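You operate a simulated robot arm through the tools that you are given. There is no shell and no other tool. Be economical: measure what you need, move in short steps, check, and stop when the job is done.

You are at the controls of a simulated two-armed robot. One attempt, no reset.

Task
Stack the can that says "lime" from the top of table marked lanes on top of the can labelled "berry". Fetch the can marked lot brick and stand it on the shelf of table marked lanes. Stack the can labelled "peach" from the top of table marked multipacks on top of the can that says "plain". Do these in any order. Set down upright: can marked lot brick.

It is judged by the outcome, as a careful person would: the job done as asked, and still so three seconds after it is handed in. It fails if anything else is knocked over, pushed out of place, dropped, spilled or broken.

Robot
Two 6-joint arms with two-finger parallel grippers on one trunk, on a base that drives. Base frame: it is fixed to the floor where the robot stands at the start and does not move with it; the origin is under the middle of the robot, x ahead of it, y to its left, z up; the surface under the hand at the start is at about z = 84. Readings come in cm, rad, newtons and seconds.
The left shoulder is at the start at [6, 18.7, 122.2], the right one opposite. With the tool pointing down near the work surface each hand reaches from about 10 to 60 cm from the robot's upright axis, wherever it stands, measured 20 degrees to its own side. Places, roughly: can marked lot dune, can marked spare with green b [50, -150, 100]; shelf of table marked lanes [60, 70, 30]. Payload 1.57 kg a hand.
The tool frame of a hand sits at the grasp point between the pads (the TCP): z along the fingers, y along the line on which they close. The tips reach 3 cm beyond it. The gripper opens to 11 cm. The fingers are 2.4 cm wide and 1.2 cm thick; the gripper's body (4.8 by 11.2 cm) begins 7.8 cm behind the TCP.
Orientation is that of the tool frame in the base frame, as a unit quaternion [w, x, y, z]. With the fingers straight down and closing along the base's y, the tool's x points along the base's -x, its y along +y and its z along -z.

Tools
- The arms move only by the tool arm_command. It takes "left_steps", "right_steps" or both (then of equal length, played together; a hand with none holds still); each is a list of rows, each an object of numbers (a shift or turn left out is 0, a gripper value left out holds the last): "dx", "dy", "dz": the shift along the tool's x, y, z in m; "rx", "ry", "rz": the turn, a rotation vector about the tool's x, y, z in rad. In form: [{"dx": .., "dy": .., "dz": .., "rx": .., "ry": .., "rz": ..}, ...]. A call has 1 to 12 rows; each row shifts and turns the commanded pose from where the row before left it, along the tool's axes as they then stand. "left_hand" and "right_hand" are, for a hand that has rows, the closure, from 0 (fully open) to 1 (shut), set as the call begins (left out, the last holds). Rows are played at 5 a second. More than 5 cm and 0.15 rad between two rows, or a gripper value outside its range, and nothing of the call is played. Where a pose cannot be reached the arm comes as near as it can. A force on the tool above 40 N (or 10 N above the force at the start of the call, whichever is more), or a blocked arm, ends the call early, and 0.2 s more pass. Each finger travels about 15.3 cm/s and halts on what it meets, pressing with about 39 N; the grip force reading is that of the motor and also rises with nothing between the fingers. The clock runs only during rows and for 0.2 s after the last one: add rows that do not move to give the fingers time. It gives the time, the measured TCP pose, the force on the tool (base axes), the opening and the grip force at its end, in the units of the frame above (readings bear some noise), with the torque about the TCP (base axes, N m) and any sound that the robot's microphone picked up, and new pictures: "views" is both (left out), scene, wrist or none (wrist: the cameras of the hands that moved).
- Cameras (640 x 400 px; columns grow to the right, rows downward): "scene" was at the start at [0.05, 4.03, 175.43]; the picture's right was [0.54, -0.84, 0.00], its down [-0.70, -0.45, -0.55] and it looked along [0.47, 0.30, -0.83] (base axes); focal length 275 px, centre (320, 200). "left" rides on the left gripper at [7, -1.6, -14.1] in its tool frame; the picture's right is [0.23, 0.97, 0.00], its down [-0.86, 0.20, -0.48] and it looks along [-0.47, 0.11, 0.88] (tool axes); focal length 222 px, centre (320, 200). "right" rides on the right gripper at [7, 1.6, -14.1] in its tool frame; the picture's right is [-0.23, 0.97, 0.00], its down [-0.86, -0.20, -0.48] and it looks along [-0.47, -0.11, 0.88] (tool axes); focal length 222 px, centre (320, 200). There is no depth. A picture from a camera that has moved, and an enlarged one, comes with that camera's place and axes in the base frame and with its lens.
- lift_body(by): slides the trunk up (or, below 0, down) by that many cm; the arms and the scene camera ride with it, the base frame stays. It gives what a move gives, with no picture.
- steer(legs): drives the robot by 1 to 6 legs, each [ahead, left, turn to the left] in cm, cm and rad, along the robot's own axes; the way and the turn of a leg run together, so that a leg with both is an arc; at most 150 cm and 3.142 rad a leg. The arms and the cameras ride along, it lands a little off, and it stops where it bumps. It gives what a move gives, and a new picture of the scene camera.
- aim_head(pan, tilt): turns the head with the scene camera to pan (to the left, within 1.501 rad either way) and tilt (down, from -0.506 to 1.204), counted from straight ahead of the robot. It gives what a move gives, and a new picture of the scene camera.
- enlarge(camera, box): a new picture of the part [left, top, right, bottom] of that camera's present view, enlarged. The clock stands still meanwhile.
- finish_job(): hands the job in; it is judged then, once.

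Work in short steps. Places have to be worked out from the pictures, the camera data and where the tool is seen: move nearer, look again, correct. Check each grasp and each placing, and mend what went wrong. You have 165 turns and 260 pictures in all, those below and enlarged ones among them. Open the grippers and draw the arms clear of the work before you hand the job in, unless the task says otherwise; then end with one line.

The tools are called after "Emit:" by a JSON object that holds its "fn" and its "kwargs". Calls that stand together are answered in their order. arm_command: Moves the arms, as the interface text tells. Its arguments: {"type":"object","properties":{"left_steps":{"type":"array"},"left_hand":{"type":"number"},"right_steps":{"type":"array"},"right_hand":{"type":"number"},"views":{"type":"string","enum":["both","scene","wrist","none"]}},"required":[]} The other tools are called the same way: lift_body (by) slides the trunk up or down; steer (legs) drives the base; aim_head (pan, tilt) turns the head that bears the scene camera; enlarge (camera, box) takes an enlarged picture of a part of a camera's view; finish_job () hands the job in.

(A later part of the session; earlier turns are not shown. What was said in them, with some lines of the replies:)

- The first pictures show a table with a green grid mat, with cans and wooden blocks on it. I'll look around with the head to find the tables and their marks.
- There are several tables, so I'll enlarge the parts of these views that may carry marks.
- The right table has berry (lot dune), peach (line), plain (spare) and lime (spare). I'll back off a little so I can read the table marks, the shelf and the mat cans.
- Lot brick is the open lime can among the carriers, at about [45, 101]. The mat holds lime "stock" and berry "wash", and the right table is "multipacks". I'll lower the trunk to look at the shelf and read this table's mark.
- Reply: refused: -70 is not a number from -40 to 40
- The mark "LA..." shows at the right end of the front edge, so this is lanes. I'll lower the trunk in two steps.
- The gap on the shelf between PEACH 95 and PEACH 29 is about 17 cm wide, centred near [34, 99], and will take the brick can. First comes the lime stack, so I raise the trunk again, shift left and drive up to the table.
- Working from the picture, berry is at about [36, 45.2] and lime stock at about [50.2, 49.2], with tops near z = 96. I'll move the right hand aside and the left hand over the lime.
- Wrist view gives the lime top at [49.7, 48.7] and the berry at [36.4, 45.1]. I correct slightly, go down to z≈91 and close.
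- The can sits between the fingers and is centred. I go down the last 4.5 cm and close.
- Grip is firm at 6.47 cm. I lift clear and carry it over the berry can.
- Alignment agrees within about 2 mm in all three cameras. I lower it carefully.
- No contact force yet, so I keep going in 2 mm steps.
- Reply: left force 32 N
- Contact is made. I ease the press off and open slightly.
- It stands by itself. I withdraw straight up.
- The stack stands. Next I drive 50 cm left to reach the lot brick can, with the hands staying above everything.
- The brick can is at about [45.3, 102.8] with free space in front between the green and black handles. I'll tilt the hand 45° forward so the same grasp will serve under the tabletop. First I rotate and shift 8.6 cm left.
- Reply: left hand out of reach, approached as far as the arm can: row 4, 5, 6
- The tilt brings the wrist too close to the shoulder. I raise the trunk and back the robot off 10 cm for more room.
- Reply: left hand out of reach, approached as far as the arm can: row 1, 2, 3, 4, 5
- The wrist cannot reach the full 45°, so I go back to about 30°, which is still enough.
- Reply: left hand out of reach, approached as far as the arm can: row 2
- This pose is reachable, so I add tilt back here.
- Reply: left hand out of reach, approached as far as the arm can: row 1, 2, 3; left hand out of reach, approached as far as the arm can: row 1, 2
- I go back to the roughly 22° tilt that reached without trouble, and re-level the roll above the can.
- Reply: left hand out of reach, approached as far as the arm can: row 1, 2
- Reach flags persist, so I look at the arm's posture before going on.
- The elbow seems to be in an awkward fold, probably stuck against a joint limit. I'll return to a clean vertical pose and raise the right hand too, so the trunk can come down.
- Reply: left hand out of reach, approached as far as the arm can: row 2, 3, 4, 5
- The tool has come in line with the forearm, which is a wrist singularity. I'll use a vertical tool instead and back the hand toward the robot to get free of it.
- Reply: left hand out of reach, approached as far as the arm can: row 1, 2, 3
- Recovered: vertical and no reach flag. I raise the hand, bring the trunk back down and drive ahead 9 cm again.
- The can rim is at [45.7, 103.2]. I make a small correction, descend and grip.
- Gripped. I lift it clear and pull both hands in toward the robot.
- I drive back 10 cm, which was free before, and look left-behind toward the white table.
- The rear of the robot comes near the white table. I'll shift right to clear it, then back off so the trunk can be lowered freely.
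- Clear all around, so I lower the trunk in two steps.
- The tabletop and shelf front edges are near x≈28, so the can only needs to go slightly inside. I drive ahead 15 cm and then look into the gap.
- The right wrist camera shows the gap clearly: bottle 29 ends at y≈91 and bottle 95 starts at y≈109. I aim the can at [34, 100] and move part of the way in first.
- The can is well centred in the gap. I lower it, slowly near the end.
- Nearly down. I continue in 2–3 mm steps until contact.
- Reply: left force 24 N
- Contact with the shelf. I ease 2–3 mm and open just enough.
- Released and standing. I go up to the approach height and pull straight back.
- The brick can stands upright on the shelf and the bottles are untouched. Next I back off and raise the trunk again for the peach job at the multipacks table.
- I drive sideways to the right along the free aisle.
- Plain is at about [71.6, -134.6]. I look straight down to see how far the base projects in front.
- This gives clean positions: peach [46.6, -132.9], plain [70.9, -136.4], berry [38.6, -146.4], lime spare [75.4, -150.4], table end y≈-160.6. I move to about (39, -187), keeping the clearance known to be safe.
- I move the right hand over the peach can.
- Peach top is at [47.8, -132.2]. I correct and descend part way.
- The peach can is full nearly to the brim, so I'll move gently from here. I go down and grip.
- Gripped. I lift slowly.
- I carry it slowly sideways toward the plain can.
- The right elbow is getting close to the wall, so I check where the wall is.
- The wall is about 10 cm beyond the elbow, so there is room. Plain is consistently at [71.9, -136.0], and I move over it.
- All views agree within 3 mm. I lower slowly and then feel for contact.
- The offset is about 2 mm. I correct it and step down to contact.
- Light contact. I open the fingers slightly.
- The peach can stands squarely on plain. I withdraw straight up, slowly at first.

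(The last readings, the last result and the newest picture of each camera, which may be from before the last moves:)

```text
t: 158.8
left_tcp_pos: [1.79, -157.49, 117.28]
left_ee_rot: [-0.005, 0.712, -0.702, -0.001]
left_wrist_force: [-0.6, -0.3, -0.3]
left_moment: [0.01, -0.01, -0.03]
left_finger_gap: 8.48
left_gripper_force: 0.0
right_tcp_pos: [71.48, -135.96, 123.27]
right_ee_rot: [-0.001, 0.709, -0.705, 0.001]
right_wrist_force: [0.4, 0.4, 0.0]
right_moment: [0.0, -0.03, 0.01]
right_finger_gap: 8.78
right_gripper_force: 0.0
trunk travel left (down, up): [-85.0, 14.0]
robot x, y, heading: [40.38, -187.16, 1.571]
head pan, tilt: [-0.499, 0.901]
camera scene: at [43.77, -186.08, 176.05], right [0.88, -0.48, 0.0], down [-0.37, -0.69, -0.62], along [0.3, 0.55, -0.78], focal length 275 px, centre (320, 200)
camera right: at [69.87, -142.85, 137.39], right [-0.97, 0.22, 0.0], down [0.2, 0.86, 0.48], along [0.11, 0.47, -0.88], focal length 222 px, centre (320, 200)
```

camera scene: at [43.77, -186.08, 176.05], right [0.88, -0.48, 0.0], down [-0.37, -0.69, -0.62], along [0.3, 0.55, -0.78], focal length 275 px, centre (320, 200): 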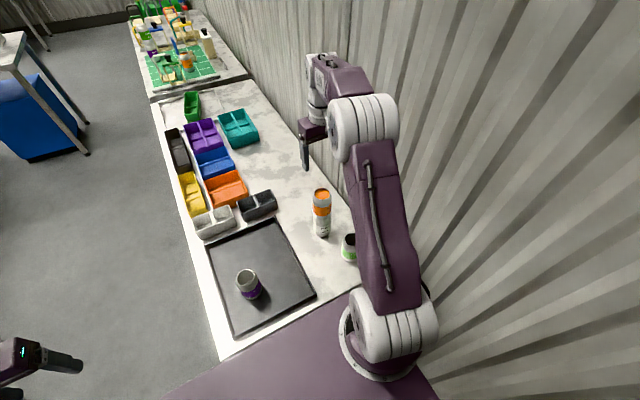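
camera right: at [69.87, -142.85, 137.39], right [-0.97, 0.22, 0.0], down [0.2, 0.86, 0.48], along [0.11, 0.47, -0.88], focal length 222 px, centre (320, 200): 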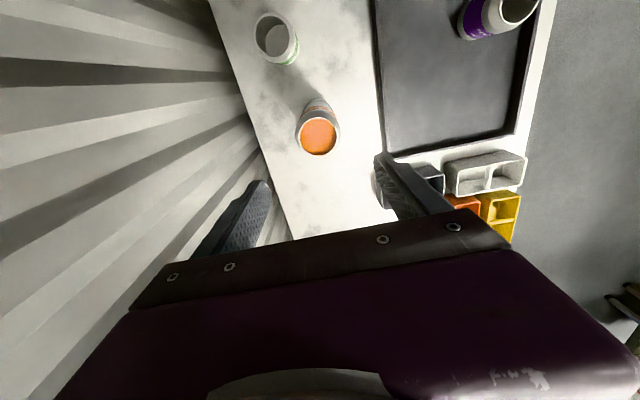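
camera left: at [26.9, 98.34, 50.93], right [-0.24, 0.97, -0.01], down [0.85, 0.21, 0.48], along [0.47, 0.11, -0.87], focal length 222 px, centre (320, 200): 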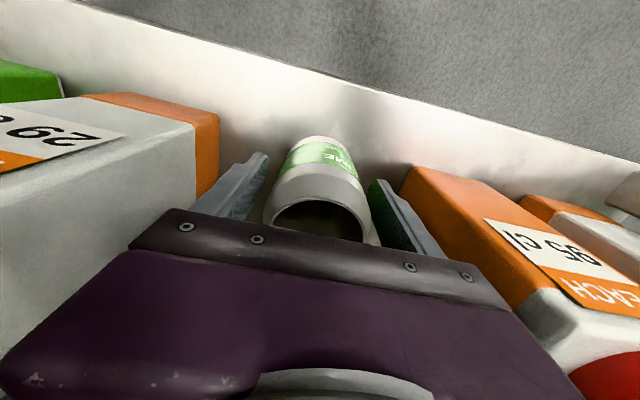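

Both pieces stand. I raise and retract the right arm, open both grippers and back off a little.

Emit:
{"fn": "arm_command", "kwargs": {"right_steps": [{"dz": -0.04}, {"dz": -0.04}, {"dz": -0.04}, {"dz": -0.02}, {"dx": 0.045, "dy": 0.01}, {"dx": 0.045, "dy": 0.01}, {"dx": 0.045, "dy": 0.01}, {"dx": 0.045, "dy": 0.01}, {"dx": 0.045}, {}], "left_steps": [{}, {}, {}, {}, {}, {}, {}, {}, {}, {}], "right_hand": 0, "left_hand": 0, "views": "none"}}

Emit:
{"fn": "steer", "kwargs": {"legs": [[-12, 0, 0], [0, 45, 0]]}}

Emit:
{"fn": "aim_head", "kwargs": {"pan": -0.3, "tilt": 0.5}}

```text
t: 161.0
left_tcp_pos: [1.72, -157.5, 117.14]
left_ee_rot: [-0.004, 0.712, -0.702, -0.001]
left_wrist_force: [0.8, 0.2, 0.0]
left_moment: [-0.02, 0.04, -0.04]
left_finger_gap: 11.03
left_gripper_force: 0.1
right_tcp_pos: [67.76, -158.43, 135.25]
right_ee_rot: [0.001, 0.708, -0.706, 0.001]
right_wrist_force: [0.6, -0.1, -0.9]
right_moment: [-0.08, 0.01, 0.01]
right_finger_gap: 11.01
right_gripper_force: 0.1
right hand out of reach, approached as far as the arm can: row 4
trunk travel left (down, up): [-85.0, 14.0]
robot x, y, heading: [40.13, -187.01, 1.575]
head pan, tilt: [-0.499, 0.901]
```

```text
t: 164.6
left_tcp_pos: [-42.99, -169.41, 117.49]
left_ee_rot: [-0.005, 0.711, -0.703, -0.002]
left_wrist_force: [0.3, -0.1, -0.1]
left_moment: [0.01, 0.03, -0.01]
left_finger_gap: 11.03
left_gripper_force: 0.0
right_tcp_pos: [22.99, -170.51, 135.33]
right_ee_rot: [0.001, 0.708, -0.707, -0.001]
right_wrist_force: [0.8, -0.3, 0.6]
right_moment: [0.02, 0.0, 0.01]
right_finger_gap: 11.02
right_gripper_force: 0.1
trunk travel left (down, up): [-85.0, 14.0]
robot x, y, heading: [-4.81, -198.69, 1.572]
head pan, tilt: [-0.499, 0.901]
camera scene: at [-0.81, -198.04, 176.05], right [0.88, -0.48, 0.0], down [-0.38, -0.69, -0.62], along [0.3, 0.55, -0.78], focal length 275 px, centre (320, 200)
```

scene: 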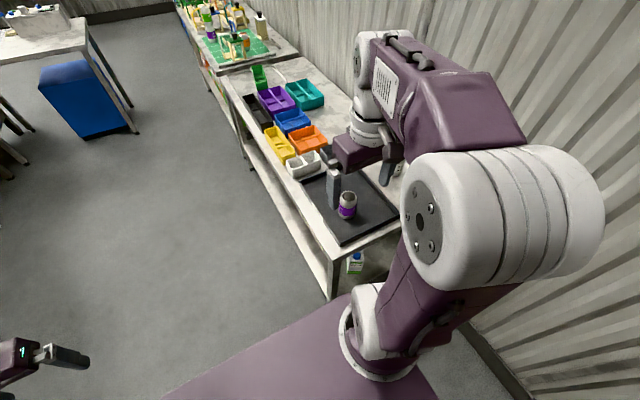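

```text
t: 165.4
left_tcp_pos: [-43.07, -169.49, 117.31]
left_ee_rot: [-0.004, 0.712, -0.703, -0.002]
left_wrist_force: [-0.2, 0.0, -0.3]
left_moment: [-0.01, 0.0, 0.0]
left_finger_gap: 11.01
left_gripper_force: 0.1
right_tcp_pos: [22.88, -170.64, 135.38]
right_ee_rot: [0.0, 0.708, -0.706, 0.001]
right_wrist_force: [-0.7, 0.3, -0.4]
right_moment: [0.01, -0.01, 0.02]
right_finger_gap: 11.0
right_gripper_force: 0.1
trunk travel left (down, up): [-85.0, 14.0]
robot x, y, heading: [-4.83, -198.91, 1.575]
head pan, tilt: [-0.3, 0.499]
camera scene: at [-2.07, -195.99, 179.44], right [0.96, -0.29, 0.0], down [-0.14, -0.46, -0.88], along [0.26, 0.84, -0.48], focal length 275 px, centre (320, 200)
```

scene: 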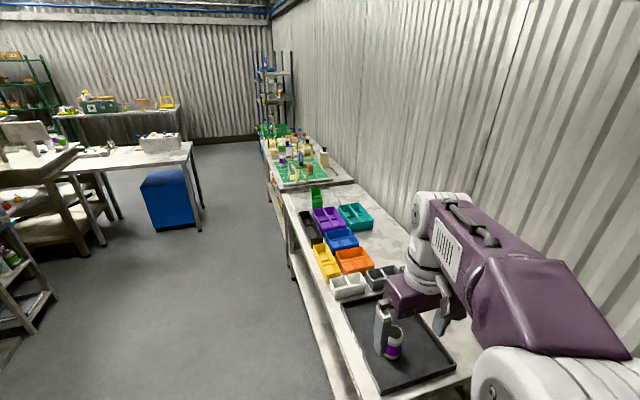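

I confirm that the lanes stack and the peach stack are still standing.

Emit:
{"fn": "enlarge", "kwargs": {"camera": "scene", "box": [255, 120, 345, 200]}}

Emit:
{"fn": "enlarge", "kwargs": {"camera": "right", "box": [0, 0, 400, 250]}}

```text
5.00 times, centred on (300, 160) of scene
camera zoom: at [-2.07, -195.99, 179.44], right [0.96, -0.29, 0.0], down [-0.14, -0.46, -0.88], along [0.26, 0.84, -0.48], focal length 1375 px, centre (420, 400)
```

zoom: 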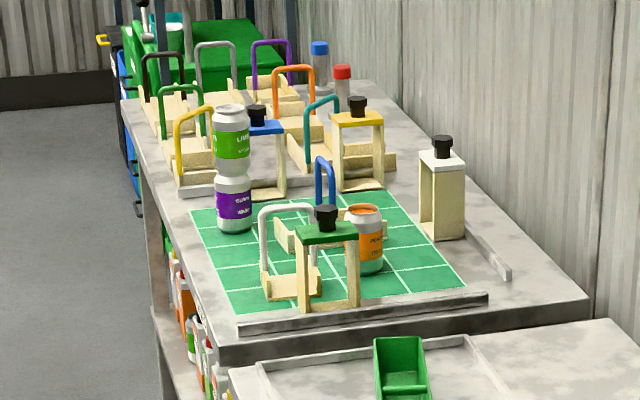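

```text
1.60 times, centred on (200, 125) of right
camera zoom: at [21.35, -177.47, 149.46], right [-0.97, 0.23, 0.0], down [0.2, 0.86, 0.48], along [0.11, 0.47, -0.88], focal length 355 px, centre (512, 320)
```

zoom: 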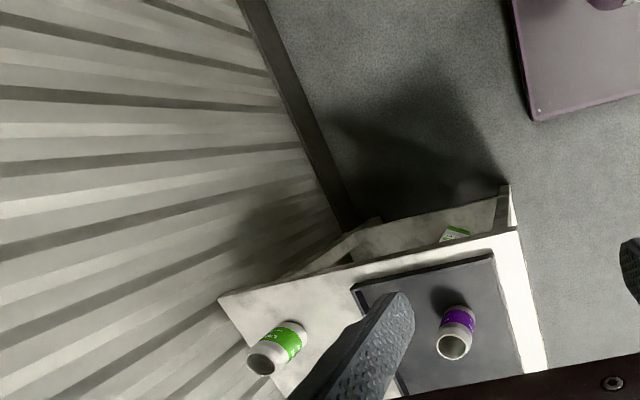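

The lanes stack stands, and nothing has been disturbed. The peach stack was seen standing once the hand had left it. Grippers are open and the arms are clear, so I hand in.

Emit:
{"fn": "finish_job", "kwargs": {}}

```text
The job is handed in.
```

All three tasks are done and handed in: "lime" (the one marked stock) is stacked on "berry" (marked wash) on the lanes table, lot brick stands upright on the lanes shelf, and "peach" is stacked on "plain" on the multipacks table. More than one can is labelled "berry", so I used the one on the lanes table.
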